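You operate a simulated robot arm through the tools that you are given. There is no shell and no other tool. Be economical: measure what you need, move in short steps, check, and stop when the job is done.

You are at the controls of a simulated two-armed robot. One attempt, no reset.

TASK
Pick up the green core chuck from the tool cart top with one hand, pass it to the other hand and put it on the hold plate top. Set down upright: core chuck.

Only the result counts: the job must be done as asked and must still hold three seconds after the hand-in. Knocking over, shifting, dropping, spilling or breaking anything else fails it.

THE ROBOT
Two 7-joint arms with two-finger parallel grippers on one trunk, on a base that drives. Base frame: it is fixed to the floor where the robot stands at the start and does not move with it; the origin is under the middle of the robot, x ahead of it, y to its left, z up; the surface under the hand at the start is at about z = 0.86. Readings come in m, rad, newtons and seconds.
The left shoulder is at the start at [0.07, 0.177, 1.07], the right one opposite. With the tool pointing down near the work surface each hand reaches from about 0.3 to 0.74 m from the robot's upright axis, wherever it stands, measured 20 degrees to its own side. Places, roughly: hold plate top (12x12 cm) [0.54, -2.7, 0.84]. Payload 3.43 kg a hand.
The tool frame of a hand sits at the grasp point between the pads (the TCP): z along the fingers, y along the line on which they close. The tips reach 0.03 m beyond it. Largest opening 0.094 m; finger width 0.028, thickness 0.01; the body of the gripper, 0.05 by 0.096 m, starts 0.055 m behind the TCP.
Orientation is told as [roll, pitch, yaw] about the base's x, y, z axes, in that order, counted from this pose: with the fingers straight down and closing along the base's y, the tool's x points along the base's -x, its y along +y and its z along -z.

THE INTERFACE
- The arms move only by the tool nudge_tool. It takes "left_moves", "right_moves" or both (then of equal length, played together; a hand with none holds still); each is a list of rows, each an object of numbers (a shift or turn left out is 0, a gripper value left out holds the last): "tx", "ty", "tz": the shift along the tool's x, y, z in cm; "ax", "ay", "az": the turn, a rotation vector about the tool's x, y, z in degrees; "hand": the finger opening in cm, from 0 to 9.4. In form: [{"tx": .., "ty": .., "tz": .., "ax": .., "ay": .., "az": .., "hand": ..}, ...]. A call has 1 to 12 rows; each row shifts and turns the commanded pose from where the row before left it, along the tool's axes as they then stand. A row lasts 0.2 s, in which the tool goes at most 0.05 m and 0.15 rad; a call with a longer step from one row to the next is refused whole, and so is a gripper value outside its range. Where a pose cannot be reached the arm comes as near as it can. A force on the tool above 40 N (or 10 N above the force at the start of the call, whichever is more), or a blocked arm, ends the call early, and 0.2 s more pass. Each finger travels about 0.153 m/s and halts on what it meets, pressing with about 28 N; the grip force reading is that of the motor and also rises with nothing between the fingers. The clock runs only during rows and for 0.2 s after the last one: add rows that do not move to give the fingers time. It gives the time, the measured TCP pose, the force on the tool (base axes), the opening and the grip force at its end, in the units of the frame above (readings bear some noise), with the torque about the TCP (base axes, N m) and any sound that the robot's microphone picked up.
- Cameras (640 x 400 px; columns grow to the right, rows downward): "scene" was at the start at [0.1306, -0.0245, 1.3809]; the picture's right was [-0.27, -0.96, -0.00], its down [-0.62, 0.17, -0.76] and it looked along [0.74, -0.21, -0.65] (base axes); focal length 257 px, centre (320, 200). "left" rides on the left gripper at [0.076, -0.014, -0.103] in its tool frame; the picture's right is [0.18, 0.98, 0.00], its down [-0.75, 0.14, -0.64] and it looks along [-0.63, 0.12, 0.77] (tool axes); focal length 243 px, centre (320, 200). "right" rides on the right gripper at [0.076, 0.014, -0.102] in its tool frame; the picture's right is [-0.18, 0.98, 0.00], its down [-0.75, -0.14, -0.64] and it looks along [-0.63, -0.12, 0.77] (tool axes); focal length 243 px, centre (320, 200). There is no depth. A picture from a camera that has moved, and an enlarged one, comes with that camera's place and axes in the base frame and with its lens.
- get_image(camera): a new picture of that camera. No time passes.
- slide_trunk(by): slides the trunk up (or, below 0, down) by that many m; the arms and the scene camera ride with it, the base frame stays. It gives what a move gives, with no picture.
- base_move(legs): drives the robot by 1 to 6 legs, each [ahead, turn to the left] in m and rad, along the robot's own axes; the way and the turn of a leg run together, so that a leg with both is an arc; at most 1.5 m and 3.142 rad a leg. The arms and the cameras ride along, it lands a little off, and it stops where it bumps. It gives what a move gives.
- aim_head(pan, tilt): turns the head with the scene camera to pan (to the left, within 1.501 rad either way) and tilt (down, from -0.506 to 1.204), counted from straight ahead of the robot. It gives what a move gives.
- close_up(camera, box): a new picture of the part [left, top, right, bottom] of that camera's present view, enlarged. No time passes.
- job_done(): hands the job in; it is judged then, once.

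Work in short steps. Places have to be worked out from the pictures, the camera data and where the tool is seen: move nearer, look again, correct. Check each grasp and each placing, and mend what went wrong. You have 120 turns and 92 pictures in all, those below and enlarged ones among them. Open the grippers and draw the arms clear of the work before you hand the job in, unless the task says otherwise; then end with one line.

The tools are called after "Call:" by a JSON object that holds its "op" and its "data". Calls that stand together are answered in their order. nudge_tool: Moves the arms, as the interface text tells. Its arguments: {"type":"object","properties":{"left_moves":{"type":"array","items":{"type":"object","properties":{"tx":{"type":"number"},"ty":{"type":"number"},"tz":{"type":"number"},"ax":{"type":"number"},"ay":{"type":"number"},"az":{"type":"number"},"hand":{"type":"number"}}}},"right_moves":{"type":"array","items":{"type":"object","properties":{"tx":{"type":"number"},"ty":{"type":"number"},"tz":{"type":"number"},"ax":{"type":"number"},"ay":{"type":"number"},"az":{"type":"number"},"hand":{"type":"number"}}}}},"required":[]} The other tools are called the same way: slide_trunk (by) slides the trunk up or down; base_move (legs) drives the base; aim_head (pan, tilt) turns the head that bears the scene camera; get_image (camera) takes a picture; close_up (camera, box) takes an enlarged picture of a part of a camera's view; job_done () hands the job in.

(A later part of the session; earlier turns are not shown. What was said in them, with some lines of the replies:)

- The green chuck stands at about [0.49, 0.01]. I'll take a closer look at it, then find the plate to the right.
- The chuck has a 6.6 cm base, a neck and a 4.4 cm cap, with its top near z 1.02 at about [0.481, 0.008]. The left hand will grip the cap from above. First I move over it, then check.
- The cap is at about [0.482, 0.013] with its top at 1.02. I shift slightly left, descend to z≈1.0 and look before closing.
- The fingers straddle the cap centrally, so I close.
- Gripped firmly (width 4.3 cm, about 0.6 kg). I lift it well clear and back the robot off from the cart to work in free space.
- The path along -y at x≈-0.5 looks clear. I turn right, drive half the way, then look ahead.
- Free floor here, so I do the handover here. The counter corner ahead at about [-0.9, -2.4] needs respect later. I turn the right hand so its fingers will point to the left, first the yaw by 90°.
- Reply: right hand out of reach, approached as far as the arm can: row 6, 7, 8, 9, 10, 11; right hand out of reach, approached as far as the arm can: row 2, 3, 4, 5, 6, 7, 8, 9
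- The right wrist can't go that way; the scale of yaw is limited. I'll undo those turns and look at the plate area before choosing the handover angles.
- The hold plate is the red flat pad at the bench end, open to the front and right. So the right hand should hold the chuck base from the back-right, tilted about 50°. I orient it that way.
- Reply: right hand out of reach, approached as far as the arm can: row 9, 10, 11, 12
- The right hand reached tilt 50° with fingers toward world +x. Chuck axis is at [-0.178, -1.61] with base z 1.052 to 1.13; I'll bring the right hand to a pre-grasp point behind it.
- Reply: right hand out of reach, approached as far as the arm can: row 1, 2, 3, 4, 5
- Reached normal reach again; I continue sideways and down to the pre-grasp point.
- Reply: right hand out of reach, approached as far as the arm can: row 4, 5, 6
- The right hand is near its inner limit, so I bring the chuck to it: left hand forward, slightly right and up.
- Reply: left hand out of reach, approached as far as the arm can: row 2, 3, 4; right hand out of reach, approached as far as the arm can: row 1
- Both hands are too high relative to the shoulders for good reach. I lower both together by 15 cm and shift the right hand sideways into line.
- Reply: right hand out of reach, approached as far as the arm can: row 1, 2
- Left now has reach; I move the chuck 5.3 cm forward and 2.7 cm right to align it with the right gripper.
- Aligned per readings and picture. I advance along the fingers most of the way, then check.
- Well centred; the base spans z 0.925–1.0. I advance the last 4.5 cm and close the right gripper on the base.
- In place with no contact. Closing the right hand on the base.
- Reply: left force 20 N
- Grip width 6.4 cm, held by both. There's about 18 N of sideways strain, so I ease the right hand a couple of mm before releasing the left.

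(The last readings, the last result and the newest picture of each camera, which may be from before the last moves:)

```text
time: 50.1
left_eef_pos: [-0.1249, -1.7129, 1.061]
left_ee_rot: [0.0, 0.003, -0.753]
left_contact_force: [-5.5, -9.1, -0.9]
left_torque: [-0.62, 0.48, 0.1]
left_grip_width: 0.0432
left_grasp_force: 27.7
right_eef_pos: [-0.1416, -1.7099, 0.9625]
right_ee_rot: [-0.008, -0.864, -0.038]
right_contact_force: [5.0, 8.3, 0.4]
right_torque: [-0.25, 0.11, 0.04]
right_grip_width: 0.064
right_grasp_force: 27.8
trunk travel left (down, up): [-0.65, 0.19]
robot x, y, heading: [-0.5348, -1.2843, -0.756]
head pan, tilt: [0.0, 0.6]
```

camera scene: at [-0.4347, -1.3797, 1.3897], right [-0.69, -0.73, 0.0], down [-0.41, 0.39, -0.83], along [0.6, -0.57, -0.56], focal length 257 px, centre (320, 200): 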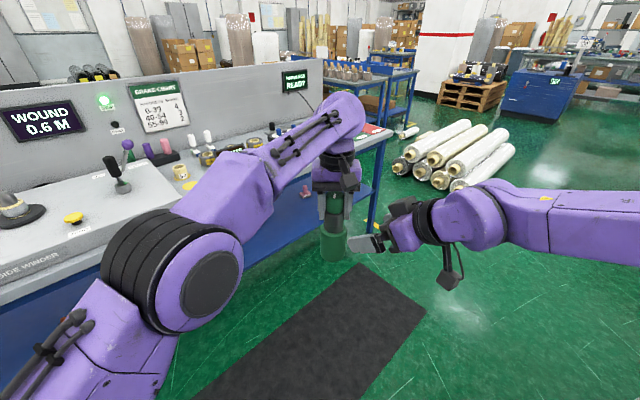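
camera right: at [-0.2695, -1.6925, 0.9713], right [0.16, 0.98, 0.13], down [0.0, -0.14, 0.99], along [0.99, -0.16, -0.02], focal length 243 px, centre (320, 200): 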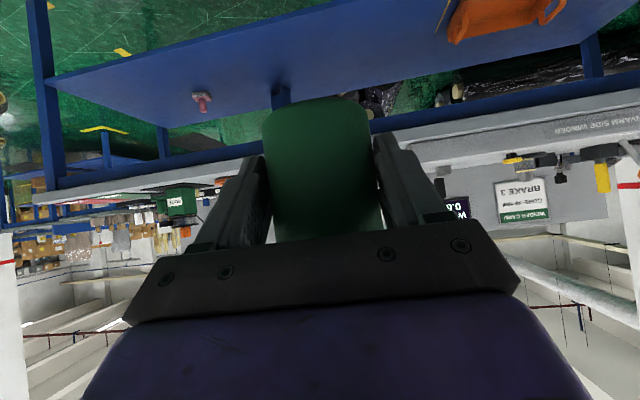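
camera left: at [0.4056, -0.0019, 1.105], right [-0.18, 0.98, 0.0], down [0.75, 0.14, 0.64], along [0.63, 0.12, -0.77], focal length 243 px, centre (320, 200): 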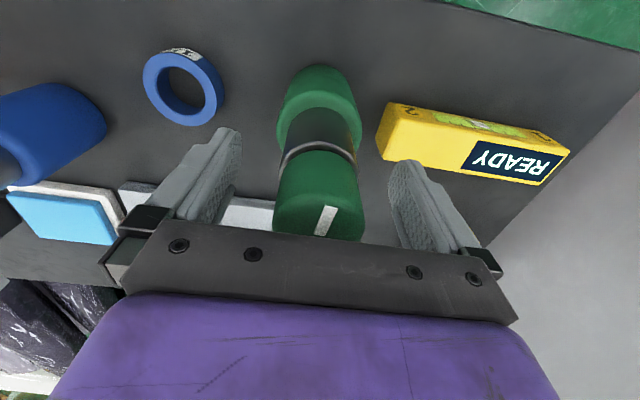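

Call:
{"op": "nudge_tool", "data": {"right_moves": [{"ty": 0.15}, {}]}}

Call:
{"op": "nudge_tool", "data": {"left_moves": [{"hand": 4.8}, {"hand": 5.5}, {"hand": 5.8}, {}]}}

Call:
{"op": "close_up", "data": {"camera": "scene", "box": [270, 140, 470, 300]}}

```text
time: 50.7
left_eef_pos: [-0.125, -1.7107, 1.0617]
left_ee_rot: [0.001, 0.002, -0.757]
left_contact_force: [-16.7, 10.6, 9.4]
left_torque: [0.5, 1.23, 0.03]
left_grip_width: 0.0433
left_grasp_force: 27.9
right_eef_pos: [-0.1418, -1.711, 0.9632]
right_ee_rot: [-0.007, -0.862, -0.04]
right_contact_force: [16.4, -10.1, -8.7]
right_torque: [0.52, 0.58, -0.15]
right_grip_width: 0.0641
right_grasp_force: 28.3
trunk travel left (down, up): [-0.65, 0.19]
robot x, y, heading: [-0.5302, -1.2799, -0.75]
head pan, tilt: [0.0, 0.6]
```

```text
time: 51.7
left_eef_pos: [-0.1253, -1.7129, 1.0612]
left_ee_rot: [0.0, 0.001, -0.754]
left_contact_force: [0.2, 0.2, -0.4]
left_torque: [-0.02, -0.01, 0.01]
left_grip_width: 0.0582
left_grasp_force: 0.0
right_eef_pos: [-0.1405, -1.7094, 0.9626]
right_ee_rot: [-0.008, -0.864, -0.038]
right_contact_force: [-0.1, -0.1, 0.1]
right_torque: [0.0, 0.06, -0.02]
right_grip_width: 0.064
right_grasp_force: 27.9
trunk travel left (down, up): [-0.65, 0.19]
robot x, y, heading: [-0.5324, -1.2864, -0.751]
head pan, tilt: [0.0, 0.6]
```

```text
2.50 times, centred on (370, 220) of scene
camera zoom: at [-0.4336, -1.3813, 1.3895], right [-0.69, -0.73, 0.0], down [-0.41, 0.39, -0.82], along [0.6, -0.56, -0.57], focal length 643 px, centre (195, 150)
```

zoom: 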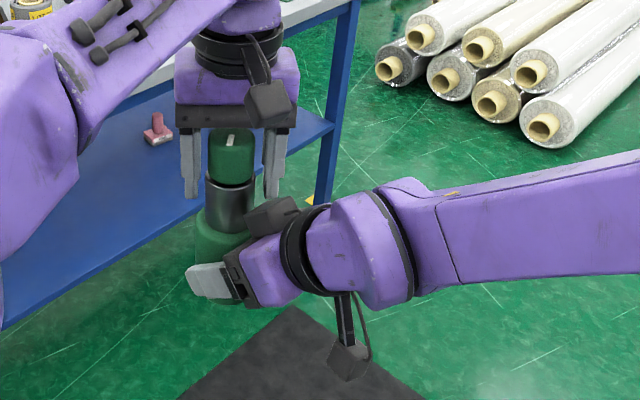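

Left released; now I raise the left hand straight up off the cap.

Call:
{"op": "nudge_tool", "data": {"left_moves": [{"tz": -2}, {"tz": -3}, {"tz": -4}, {"tz": -4}, {}]}}

Call:
{"op": "get_image", "data": {"camera": "scene"}}

```text
time: 52.9
left_eef_pos: [-0.125, -1.695, 1.1318]
left_ee_rot: [0.001, 0.0, -0.753]
left_contact_force: [0.2, 0.2, 0.6]
left_torque: [-0.03, 0.0, -0.02]
left_grip_width: 0.058
left_grasp_force: 0.2
left hand out of reach, approached as far as the arm can: row 2, 3, 4
right_eef_pos: [-0.1419, -1.7089, 0.9639]
right_ee_rot: [-0.008, -0.861, -0.039]
right_contact_force: [-0.1, -0.3, 0.0]
right_torque: [0.02, 0.05, 0.0]
right_grip_width: 0.064
right_grasp_force: 27.9
trunk travel left (down, up): [-0.65, 0.19]
robot x, y, heading: [-0.5339, -1.2846, -0.748]
head pan, tilt: [0.0, 0.6]
```

```text
59 pictures are left
camera scene: at [-0.4336, -1.3811, 1.3895], right [-0.69, -0.73, 0.0], down [-0.41, 0.39, -0.82], along [0.6, -0.56, -0.57], focal length 257 px, centre (320, 200)
```

scene: 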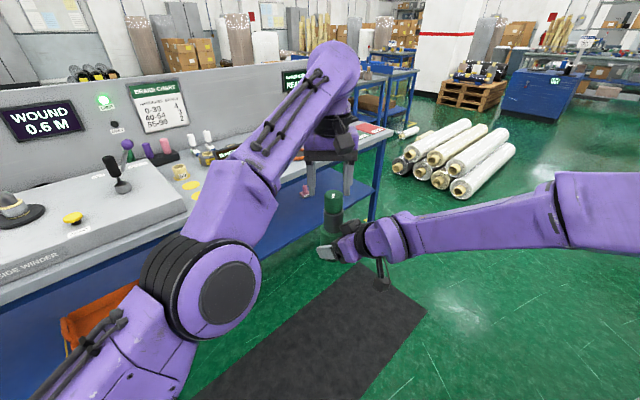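

Chuck stays upright in the right hand. I draw the left hand back toward the robot's left and up.

Call:
{"op": "nudge_tool", "data": {"left_moves": [{"ty": 3, "tz": -0.5, "tx": 2}, {"ty": 3, "tz": -1, "tx": 3}, {"ty": 3, "tz": -1, "tx": 3}, {"ty": 3, "tz": -1, "tx": 3}, {"ty": 3, "tz": -2, "tx": 1}, {"ty": 3, "tz": -2}, {"ty": 3, "tz": -2}, {}]}}

Call:
{"op": "close_up", "data": {"camera": "scene", "box": [270, 140, 470, 300]}}

```text
time: 54.7
left_eef_pos: [-0.0219, -1.5357, 1.253]
left_ee_rot: [0.003, 0.001, -0.754]
left_contact_force: [0.1, -0.1, -0.6]
left_torque: [0.01, 0.02, -0.02]
left_grip_width: 0.0581
left_grasp_force: 0.0
left hand out of reach, approached as far as the arm can: row 1, 2, 3
right_eef_pos: [-0.1411, -1.71, 0.9632]
right_ee_rot: [-0.008, -0.863, -0.041]
right_contact_force: [-1.2, -0.1, -5.9]
right_torque: [0.04, 0.08, 0.01]
right_grip_width: 0.0637
right_grasp_force: 28.1
trunk travel left (down, up): [-0.65, 0.19]
robot x, y, heading: [-0.5323, -1.2828, -0.753]
head pan, tilt: [0.0, 0.6]
```

```text
2.50 times, centred on (370, 220) of scene
camera zoom: at [-0.4337, -1.3824, 1.3894], right [-0.69, -0.73, 0.0], down [-0.41, 0.39, -0.82], along [0.6, -0.56, -0.57], focal length 643 px, centre (195, 150)
```

zoom: 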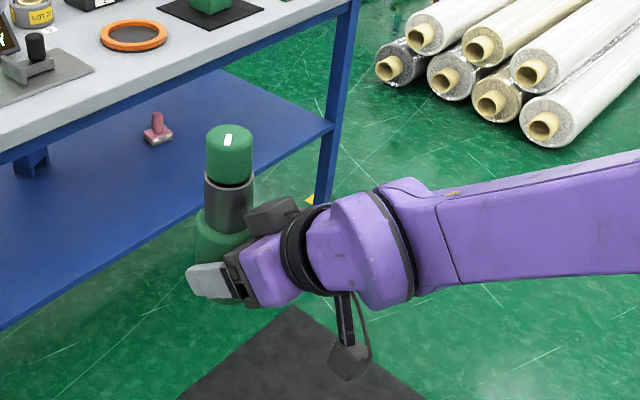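

The right hand holds the chuck securely (about 6 N weight). I raise the trunk for clearance, then drive toward the spot in front of the plate at about [-0.12, -2.65].

Call:
{"op": "slide_trunk", "data": {"by": 0.15}}

Call:
{"op": "base_move", "data": {"legs": [[0, -0.526], [0.9, 0]]}}

Call:
{"op": "aim_head", "data": {"pan": 0.5, "tilt": 0.6}}

Call:
{"op": "get_image", "data": {"camera": "scene"}}

```text
time: 56.4
left_eef_pos: [-0.0214, -1.5367, 1.4026]
left_ee_rot: [-0.003, 0.001, -0.754]
left_contact_force: [-0.5, -0.3, -0.4]
left_torque: [-0.02, 0.01, -0.02]
left_grip_width: 0.0581
left_grasp_force: 0.0
right_eef_pos: [-0.1413, -1.7081, 1.1128]
right_ee_rot: [-0.006, -0.863, -0.037]
right_contact_force: [-0.6, 0.1, -5.5]
right_torque: [0.04, 0.09, -0.01]
right_grip_width: 0.0638
right_grasp_force: 28.2
trunk travel left (down, up): [-0.8, 0.04]
robot x, y, heading: [-0.5322, -1.2854, -0.756]
head pan, tilt: [0.0, 0.6]
```

```text
time: 62.7
left_eef_pos: [0.0484, -2.6412, 1.4027]
left_ee_rot: [-0.001, -0.001, -1.28]
left_contact_force: [-0.6, 0.1, -0.4]
left_torque: [-0.01, 0.0, 0.0]
left_grip_width: 0.0579
left_grasp_force: 0.0
right_eef_pos: [-0.1406, -2.7325, 1.1132]
right_ee_rot: [-0.009, -0.864, -0.561]
right_contact_force: [0.0, 0.9, -6.4]
right_torque: [0.04, 0.07, 0.02]
right_grip_width: 0.0639
right_grasp_force: 27.8
trunk travel left (down, up): [-0.8, 0.04]
robot x, y, heading: [-0.2658, -2.1666, -1.278]
head pan, tilt: [0.0, 0.6]
```

```text
time: 63.7
left_eef_pos: [0.0479, -2.642, 1.4023]
left_ee_rot: [0.001, 0.001, -1.28]
left_contact_force: [0.8, -0.8, -0.1]
left_torque: [0.02, 0.02, -0.01]
left_grip_width: 0.058
left_grasp_force: 0.0
right_eef_pos: [-0.1416, -2.7331, 1.1136]
right_ee_rot: [-0.009, -0.862, -0.566]
right_contact_force: [-0.7, -0.2, -5.6]
right_torque: [0.01, 0.05, 0.01]
right_grip_width: 0.0634
right_grasp_force: 27.6
trunk travel left (down, up): [-0.8, 0.04]
robot x, y, heading: [-0.2675, -2.1699, -1.282]
head pan, tilt: [0.499, 0.6]
```

```text
57 pictures are left
camera scene: at [-0.1923, -2.2812, 1.5395], right [-0.7, -0.71, 0.0], down [-0.4, 0.4, -0.82], along [0.59, -0.58, -0.57], focal length 257 px, centre (320, 200)
```

scene: 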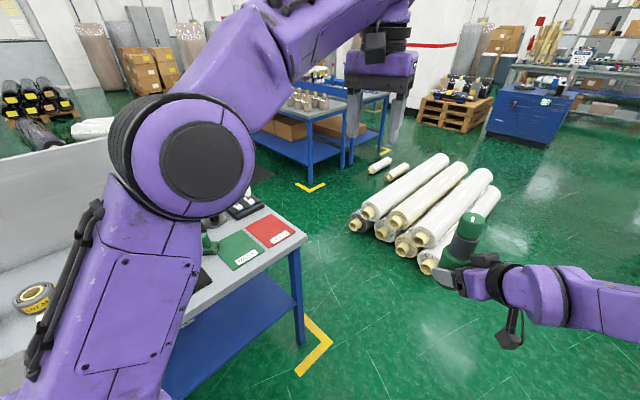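

The red plate is visible at about [0.51–0.54, -2.68]. I finish the drive and turn to face the bench.

Call:
{"op": "base_move", "data": {"legs": [[0.5, 0], [0, 1.28]]}}

Call:
{"op": "aim_head", "data": {"pan": -0.2, "tilt": 0.75}}

Call:
{"op": "get_image", "data": {"camera": "scene"}}

Call:
{"op": "get_image", "data": {"camera": "right"}}

```text
time: 69.8
left_eef_pos: [0.4165, -2.4697, 1.403]
left_ee_rot: [0.002, 0.0, 0.02]
left_contact_force: [-1.1, -1.2, -0.7]
left_torque: [0.01, -0.03, 0.02]
left_grip_width: 0.058
left_grasp_force: 0.0
right_eef_pos: [0.4521, -2.677, 1.1129]
right_ee_rot: [-0.009, -0.861, 0.736]
right_contact_force: [0.0, -0.3, -5.7]
right_torque: [-0.07, 0.08, 0.02]
right_grip_width: 0.0633
right_grasp_force: 27.8
trunk travel left (down, up): [-0.8, 0.04]
robot x, y, heading: [-0.1262, -2.6458, 0.016]
head pan, tilt: [0.499, 0.6]
```

```text
time: 70.9
left_eef_pos: [0.416, -2.4704, 1.4022]
left_ee_rot: [0.0, 0.003, 0.019]
left_contact_force: [0.6, -0.3, 0.3]
left_torque: [-0.01, -0.03, -0.04]
left_grip_width: 0.0581
left_grasp_force: 0.1
right_eef_pos: [0.4524, -2.676, 1.1125]
right_ee_rot: [-0.009, -0.862, 0.734]
right_contact_force: [0.8, 0.6, -5.5]
right_torque: [-0.05, 0.03, -0.02]
right_grip_width: 0.0632
right_grasp_force: 28.0
trunk travel left (down, up): [-0.8, 0.04]
robot x, y, heading: [-0.1271, -2.6443, 0.017]
head pan, tilt: [-0.201, 0.75]
```

```text
56 pictures are left
camera scene: at [0.0054, -2.662, 1.5266], right [-0.18, -0.98, 0.0], down [-0.67, 0.12, -0.73], along [0.72, -0.13, -0.68], focal length 257 px, centre (320, 200)
```

scene: 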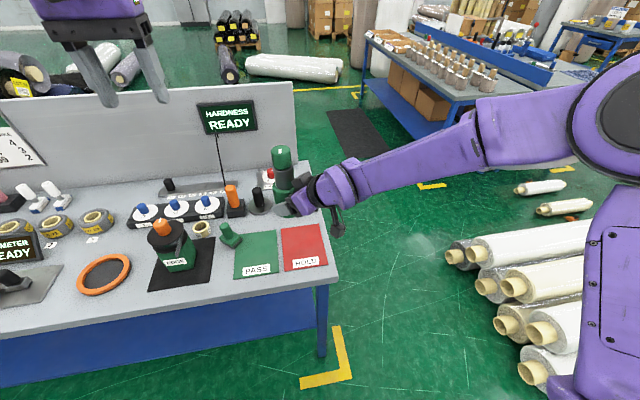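

```text
55 pictures are left
camera right: at [0.3455, -2.7513, 1.1216], right [-0.57, 0.81, 0.13], down [0.09, -0.1, 0.99], along [0.82, 0.57, -0.02], focal length 243 px, centre (320, 200)
```

right: 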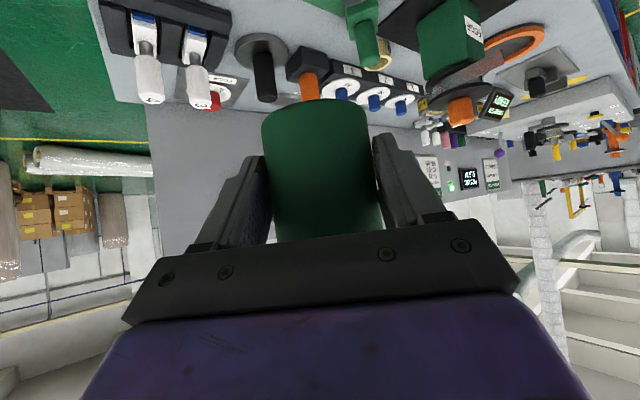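

The red plate is labelled HOLD. I zoom in to locate its corners precisely.

Call:
{"op": "close_up", "data": {"camera": "scene", "box": [220, 140, 380, 290]}}

```text
2.67 times, centred on (300, 215) of scene
camera zoom: at [0.0054, -2.662, 1.5266], right [-0.18, -0.98, 0.0], down [-0.67, 0.12, -0.73], along [0.72, -0.13, -0.68], focal length 686 px, centre (373, 160)
```

zoom: 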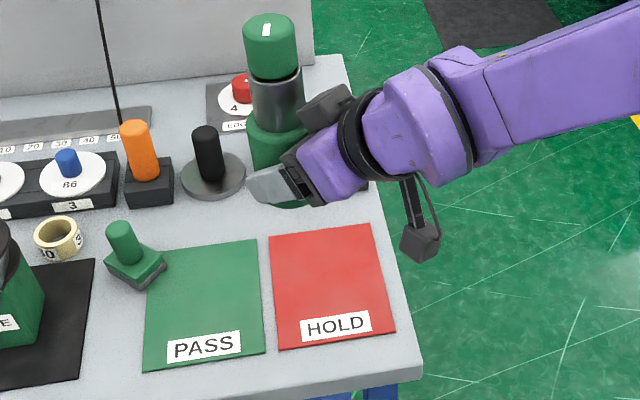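

Plate spans roughly x 0.44–0.61, y -2.63 to -2.76, with the label at the front; target for the chuck axis is [0.535, -2.70]. I move the right hand over it at the present height.

Call:
{"op": "nudge_tool", "data": {"right_moves": [{"ty": -2.45, "tz": 0.77, "tx": -0.66}, {"ty": -2.45, "tz": 0.77, "tx": -0.66}, {"ty": -2.45, "tz": 0.78, "tx": -0.67}, {}]}}

Call:
{"op": "slide_trunk", "data": {"by": -0.14}}

Call:
{"op": "get_image", "data": {"camera": "scene"}}

Call:
{"op": "get_image", "data": {"camera": "right"}}

```text
time: 71.9
left_eef_pos: [0.4153, -2.4706, 1.4024]
left_ee_rot: [0.001, 0.002, 0.019]
left_contact_force: [-0.1, 0.7, 0.3]
left_torque: [0.0, -0.01, 0.02]
left_grip_width: 0.0581
left_grasp_force: 0.1
right_eef_pos: [0.5247, -2.7103, 1.1131]
right_ee_rot: [-0.008, -0.861, 0.735]
right_contact_force: [0.3, -0.6, -5.7]
right_torque: [-0.08, 0.09, -0.01]
right_grip_width: 0.0633
right_grasp_force: 28.4
trunk travel left (down, up): [-0.8, 0.04]
robot x, y, heading: [-0.1248, -2.6465, 0.016]
head pan, tilt: [-0.201, 0.75]
```

```text
time: 73.6
left_eef_pos: [0.4146, -2.4705, 1.2628]
left_ee_rot: [-0.001, 0.003, 0.018]
left_contact_force: [-0.1, -0.6, -0.3]
left_torque: [-0.02, 0.03, -0.02]
left_grip_width: 0.0581
left_grasp_force: 0.1
right_eef_pos: [0.5242, -2.7113, 0.9746]
right_ee_rot: [-0.008, -0.863, 0.734]
right_contact_force: [0.1, -0.2, -6.3]
right_torque: [-0.08, 0.07, 0.01]
right_grip_width: 0.0633
right_grasp_force: 27.9
trunk travel left (down, up): [-0.66, 0.18]
robot x, y, heading: [-0.1296, -2.6439, 0.022]
head pan, tilt: [-0.201, 0.75]
```

```text
53 pictures are left
camera scene: at [0.0052, -2.662, 1.3867], right [-0.18, -0.98, 0.0], down [-0.67, 0.12, -0.73], along [0.72, -0.13, -0.68], focal length 257 px, centre (320, 200)
```

scene: 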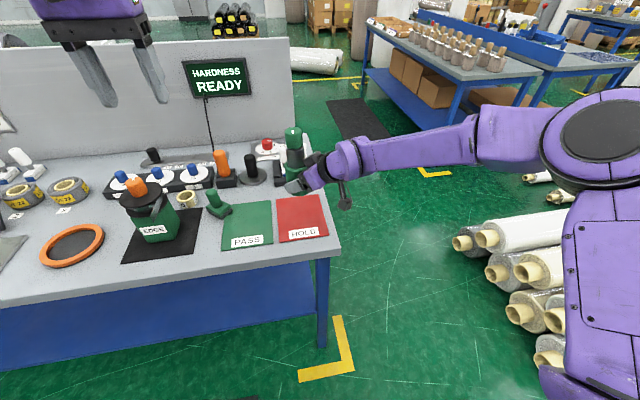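

```text
52 pictures are left
camera right: at [0.4173, -2.7855, 0.9826], right [-0.57, 0.81, 0.13], down [0.09, -0.1, 0.99], along [0.82, 0.57, -0.02], focal length 243 px, centre (320, 200)
```

right: 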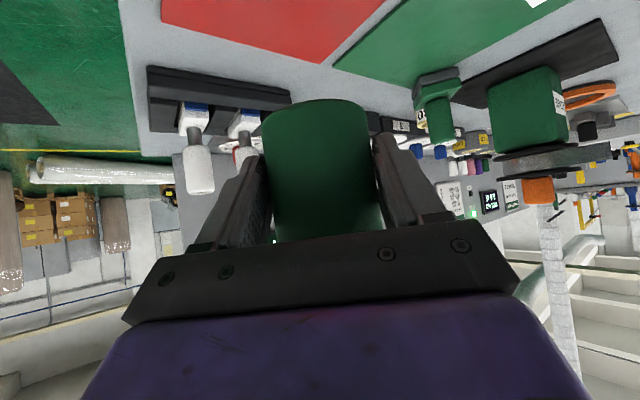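

The chuck is upright above the plate. I lower by another 7.5 cm and look.

Call:
{"op": "slide_trunk", "data": {"by": -0.075}}

Call:
{"op": "close_up", "data": {"camera": "scene", "box": [220, 100, 380, 250]}}

Call:
{"op": "get_image", "data": {"camera": "right"}}

```text
time: 74.7
left_eef_pos: [0.4165, -2.4699, 1.1877]
left_ee_rot: [0.0, 0.003, 0.02]
left_contact_force: [-0.1, 0.2, -0.5]
left_torque: [0.01, 0.01, -0.04]
left_grip_width: 0.0579
left_grasp_force: 0.1
right_eef_pos: [0.5244, -2.7095, 0.9]
right_ee_rot: [-0.008, -0.863, 0.734]
right_contact_force: [0.3, 0.2, -5.0]
right_torque: [-0.06, 0.07, -0.02]
right_grip_width: 0.0634
right_grasp_force: 28.0
trunk travel left (down, up): [-0.585, 0.255]
robot x, y, heading: [-0.1269, -2.6427, 0.019]
head pan, tilt: [-0.201, 0.75]
```

```text
2.67 times, centred on (300, 175) of scene
camera zoom: at [0.005, -2.662, 1.3116], right [-0.18, -0.98, 0.0], down [-0.67, 0.12, -0.73], along [0.72, -0.13, -0.68], focal length 686 px, centre (373, 267)
```

zoom: 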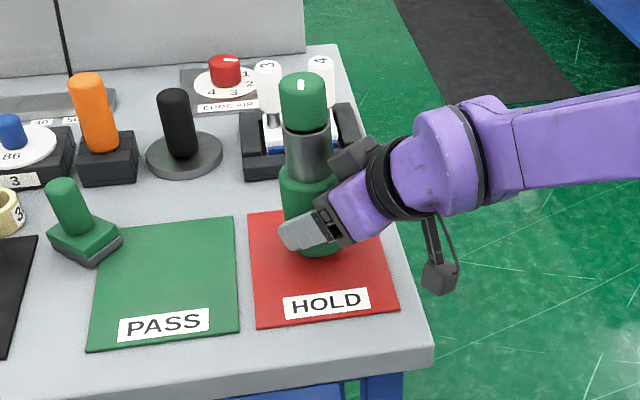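

```text
50 pictures are left
camera right: at [0.4172, -2.7855, 0.9077], right [-0.57, 0.81, 0.13], down [0.09, -0.1, 0.99], along [0.82, 0.57, -0.02], focal length 243 px, centre (320, 200)
```

right: 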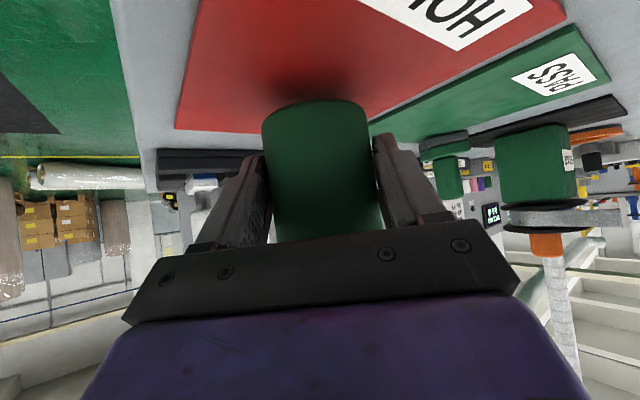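

Chuck bottom is about 2 cm above the plate and near its centre. I lower with small arm steps, watching the force.

Call:
{"op": "nudge_tool", "data": {"right_moves": [{"tz": 0.33, "tx": 0.38}, {"tz": 0.33, "tx": 0.38}, {"tz": 0.26, "tx": 0.3}, {}]}}

Call:
{"op": "nudge_tool", "data": {"right_moves": [{"tz": 0.2, "tx": 0.23}, {}]}}

Call:
{"op": "nudge_tool", "data": {"right_moves": [{"tz": 0.13, "tx": 0.15}, {}]}}

Call:
{"op": "close_up", "data": {"camera": "scene", "box": [260, 110, 360, 210]}}

```text
time: 75.7
left_eef_pos: [0.4133, -2.4698, 1.1878]
left_ee_rot: [-0.002, 0.002, 0.018]
left_contact_force: [0.7, 0.1, 0.1]
left_torque: [0.02, 0.01, 0.02]
left_grip_width: 0.058
left_grasp_force: 0.0
right_eef_pos: [0.5248, -2.7113, 0.8878]
right_ee_rot: [-0.012, -0.866, 0.735]
right_contact_force: [-0.4, -0.8, 2.4]
right_torque: [0.22, -0.15, 0.04]
right_grip_width: 0.063
right_grasp_force: 28.3
trunk travel left (down, up): [-0.585, 0.255]
robot x, y, heading: [-0.1245, -2.6477, 0.017]
head pan, tilt: [-0.201, 0.75]
```

```text
time: 76.3
left_eef_pos: [0.413, -2.4709, 1.1888]
left_ee_rot: [0.003, -0.003, 0.02]
left_contact_force: [-0.5, 0.2, 0.6]
left_torque: [0.03, 0.02, 0.03]
left_grip_width: 0.0582
left_grasp_force: 0.0
right_eef_pos: [0.5225, -2.711, 0.8869]
right_ee_rot: [-0.014, -0.87, 0.738]
right_contact_force: [3.6, -3.6, 18.4]
right_torque: [0.77, -0.34, -0.1]
right_grip_width: 0.0634
right_grasp_force: 27.8
trunk travel left (down, up): [-0.585, 0.255]
robot x, y, heading: [-0.1248, -2.6433, 0.018]
head pan, tilt: [-0.201, 0.75]
```

```text
time: 76.9
left_eef_pos: [0.4106, -2.4704, 1.1898]
left_ee_rot: [0.002, -0.002, 0.02]
left_contact_force: [-0.2, -0.8, -0.6]
left_torque: [0.01, -0.01, -0.01]
left_grip_width: 0.058
left_grasp_force: 0.0
right_eef_pos: [0.5227, -2.7109, 0.8861]
right_ee_rot: [-0.017, -0.873, 0.74]
right_contact_force: [7.8, -6.5, 32.1]
right_torque: [0.3, -0.15, -0.14]
right_grip_width: 0.0631
right_grasp_force: 27.9
trunk travel left (down, up): [-0.585, 0.255]
robot x, y, heading: [-0.1247, -2.6495, 0.017]
head pan, tilt: [-0.201, 0.75]
```

```text
4.00 times, centred on (310, 160) of scene
camera zoom: at [0.0006, -2.6627, 1.3124], right [-0.18, -0.98, 0.0], down [-0.67, 0.12, -0.73], along [0.72, -0.13, -0.68], focal length 1029 px, centre (360, 360)
```

zoom: 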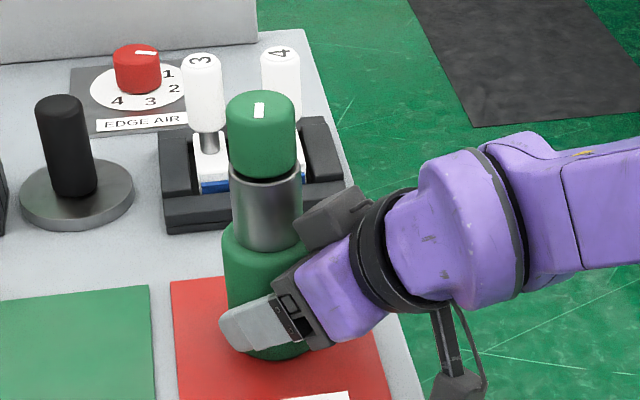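

The chuck is on the plate, now pressing 32 N. I relieve most of that by raising 3 mm before releasing.

Call:
{"op": "nudge_tool", "data": {"right_moves": [{"tz": -0.16, "tx": -0.19}, {}]}}

```text
time: 77.5
left_eef_pos: [0.4127, -2.471, 1.1897]
left_ee_rot: [0.003, -0.002, 0.019]
left_contact_force: [0.5, 0.2, -0.5]
left_torque: [-0.01, -0.02, 0.01]
left_grip_width: 0.0581
left_grasp_force: 0.0
right_eef_pos: [0.5223, -2.7117, 0.8869]
right_ee_rot: [-0.014, -0.868, 0.737]
right_contact_force: [8.2, -6.8, 25.6]
right_torque: [-0.12, -0.53, -0.16]
right_grip_width: 0.0633
right_grasp_force: 28.3
trunk travel left (down, up): [-0.585, 0.255]
robot x, y, heading: [-0.1276, -2.6455, 0.014]
head pan, tilt: [-0.201, 0.75]
```

Call:
{"op": "nudge_tool", "data": {"right_moves": [{"tz": -0.19, "tx": -0.22}, {}]}}

```text
time: 78.1
left_eef_pos: [0.4119, -2.4705, 1.1882]
left_ee_rot: [0.001, 0.0, 0.02]
left_contact_force: [0.2, -0.5, -0.9]
left_torque: [0.02, -0.01, 0.01]
left_grip_width: 0.0579
left_grasp_force: 0.0
right_eef_pos: [0.523, -2.7114, 0.886]
right_ee_rot: [-0.009, -0.864, 0.735]
right_contact_force: [6.8, -8.7, 15.5]
right_torque: [-0.34, -0.57, -0.24]
right_grip_width: 0.0631
right_grasp_force: 27.8
trunk travel left (down, up): [-0.585, 0.255]
robot x, y, heading: [-0.1254, -2.647, 0.019]
head pan, tilt: [-0.201, 0.75]
```

Still 15 N; ease a little more.

Call:
{"op": "nudge_tool", "data": {"right_moves": [{"tz": -0.16, "tx": -0.19}, {}]}}

```text
time: 78.7
left_eef_pos: [0.4149, -2.471, 1.1876]
left_ee_rot: [0.003, 0.0, 0.019]
left_contact_force: [0.3, -0.9, -0.8]
left_torque: [-0.01, 0.03, 0.03]
left_grip_width: 0.0576
left_grasp_force: 0.1
right_eef_pos: [0.5221, -2.7103, 0.8861]
right_ee_rot: [-0.003, -0.858, 0.732]
right_contact_force: [2.1, -2.0, -2.1]
right_torque: [-0.07, 0.18, 0.08]
right_grip_width: 0.0628
right_grasp_force: 28.7
trunk travel left (down, up): [-0.585, 0.255]
robot x, y, heading: [-0.1243, -2.6466, 0.024]
head pan, tilt: [-0.201, 0.75]
```

Force nearly balanced: the plate carries most of the weight. I open the right gripper.

Call:
{"op": "nudge_tool", "data": {"right_moves": [{"hand": 6.6}, {"hand": 7.2}, {"hand": 8}, {"hand": 9.4}, {}]}}

Call:
{"op": "get_image", "data": {"camera": "right"}}

Call:
{"op": "close_up", "data": {"camera": "scene", "box": [240, 110, 360, 230]}}

```text
time: 79.9
left_eef_pos: [0.4148, -2.4708, 1.1875]
left_ee_rot: [-0.001, 0.0, 0.021]
left_contact_force: [0.5, 0.2, -0.5]
left_torque: [0.02, -0.01, 0.02]
left_grip_width: 0.0581
left_grasp_force: 0.1
right_eef_pos: [0.5244, -2.7099, 0.8883]
right_ee_rot: [-0.009, -0.864, 0.736]
right_contact_force: [-0.3, 0.2, -0.2]
right_torque: [0.02, 0.0, -0.01]
right_grip_width: 0.0941
right_grasp_force: 0.1
trunk travel left (down, up): [-0.585, 0.255]
robot x, y, heading: [-0.1241, -2.647, 0.017]
head pan, tilt: [-0.201, 0.75]
```

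```text
48 pictures are left
camera right: at [0.4172, -2.7851, 0.8967], right [-0.57, 0.81, 0.13], down [0.09, -0.1, 0.99], along [0.82, 0.57, -0.02], focal length 243 px, centre (320, 200)
```

right: 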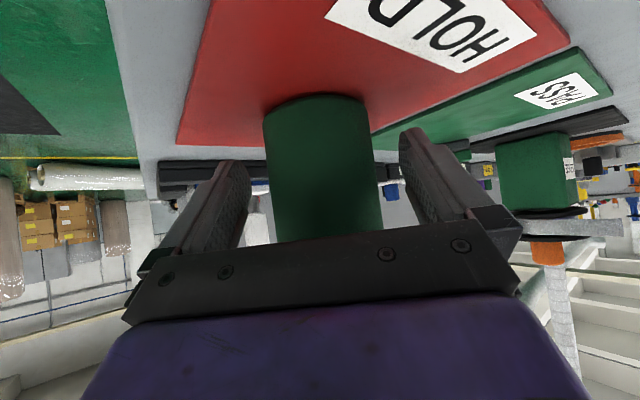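

```text
3.33 times, centred on (300, 170) of scene
camera zoom: at [0.0044, -2.6621, 1.3117], right [-0.18, -0.98, 0.0], down [-0.67, 0.12, -0.73], along [0.72, -0.13, -0.68], focal length 858 px, centre (387, 300)
```

zoom: 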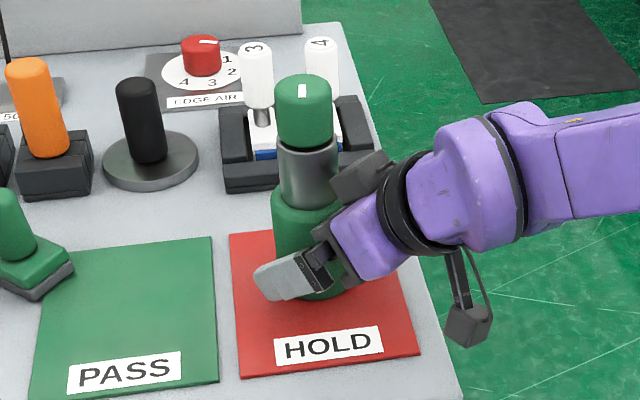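

Released and standing. I withdraw the right hand back along its finger axis.

Call:
{"op": "nudge_tool", "data": {"right_moves": [{"tz": -1.5}, {"tz": -2.5}, {"tz": -3}, {"tz": -3}, {"tz": -3}, {"tz": -3}, {}]}}

Call:
{"op": "get_image", "data": {"camera": "right"}}

Call:
{"op": "close_up", "data": {"camera": "scene", "box": [240, 110, 360, 230]}}

```text
time: 81.5
left_eef_pos: [0.4157, -2.4701, 1.1873]
left_ee_rot: [-0.001, 0.003, 0.018]
left_contact_force: [-0.4, 0.0, 0.7]
left_torque: [0.02, -0.02, 0.0]
left_grip_width: 0.0579
left_grasp_force: 0.1
right_eef_pos: [0.4332, -2.7923, 0.9916]
right_ee_rot: [-0.009, -0.863, 0.734]
right_contact_force: [0.4, 0.6, 0.0]
right_torque: [0.01, 0.04, -0.03]
right_grip_width: 0.0939
right_grasp_force: 0.2
trunk travel left (down, up): [-0.585, 0.255]
robot x, y, heading: [-0.1278, -2.649, 0.014]
head pan, tilt: [-0.201, 0.75]
```

```text
46 pictures are left
camera right: at [0.3267, -2.8653, 1.0003], right [-0.57, 0.81, 0.13], down [0.09, -0.1, 0.99], along [0.82, 0.57, -0.02], focal length 243 px, centre (320, 200)
```

right: 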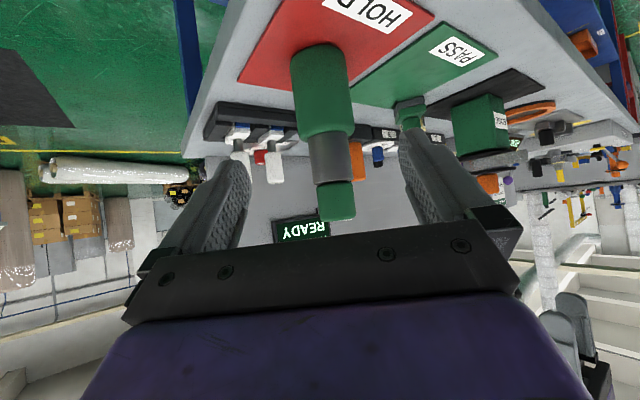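

```text
3.33 times, centred on (300, 170) of scene
camera zoom: at [0.0052, -2.6616, 1.3116], right [-0.18, -0.98, 0.0], down [-0.67, 0.12, -0.73], along [0.72, -0.13, -0.68], focal length 858 px, centre (387, 300)
```

zoom: 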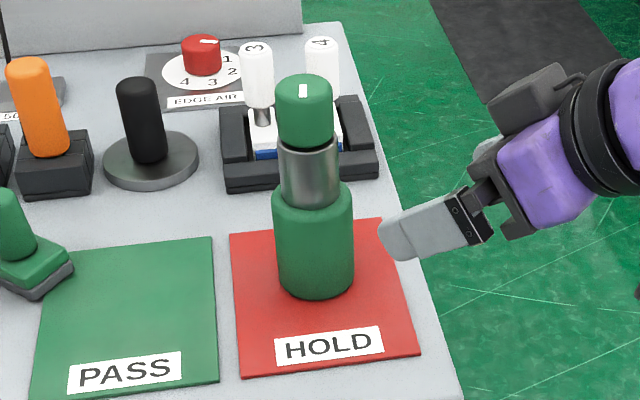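

The chuck stands upright on HOLD. I withdraw the right hand further, open the left gripper, and confirm.

Call:
{"op": "nudge_tool", "data": {"right_moves": [{"tz": -3, "ty": -2}, {"tz": -3, "ty": -3}, {"ty": -4}, {}, {}], "left_moves": [{"hand": 9.4}, {}, {}, {}, {}]}}

Call:
{"op": "get_image", "data": {"camera": "scene"}}

```text
time: 82.7
left_eef_pos: [0.414, -2.4698, 1.1878]
left_ee_rot: [-0.001, 0.002, 0.02]
left_contact_force: [-0.3, -0.1, -0.2]
left_torque: [0.02, 0.0, 0.0]
left_grip_width: 0.094
left_grasp_force: 0.0
right_eef_pos: [0.4592, -2.8905, 1.0332]
right_ee_rot: [-0.008, -0.863, 0.735]
right_contact_force: [0.6, 0.3, 0.2]
right_torque: [0.01, 0.02, 0.01]
right_grip_width: 0.0939
right_grasp_force: 0.1
trunk travel left (down, up): [-0.585, 0.255]
robot x, y, heading: [-0.1284, -2.6457, 0.016]
head pan, tilt: [-0.201, 0.75]
```

```text
44 pictures are left
camera scene: at [0.0046, -2.6623, 1.3117], right [-0.18, -0.98, 0.0], down [-0.67, 0.12, -0.73], along [0.72, -0.13, -0.68], focal length 257 px, centre (320, 200)
```

scene: 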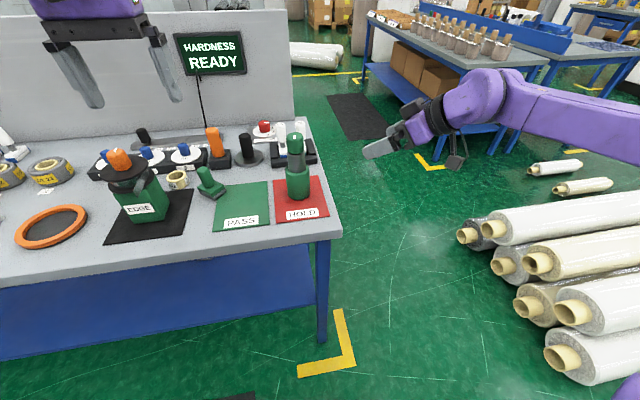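

The chuck is upright on the hold plate and both hands are open and clear of it, so I hand in.

Call:
{"op": "job_done", "data": {}}

```text
The job is handed in.
```

The green core chuck went from the left hand to the right and now stands upright on the red HOLD plate. Both grippers are open and clear, and nothing else looked disturbed.
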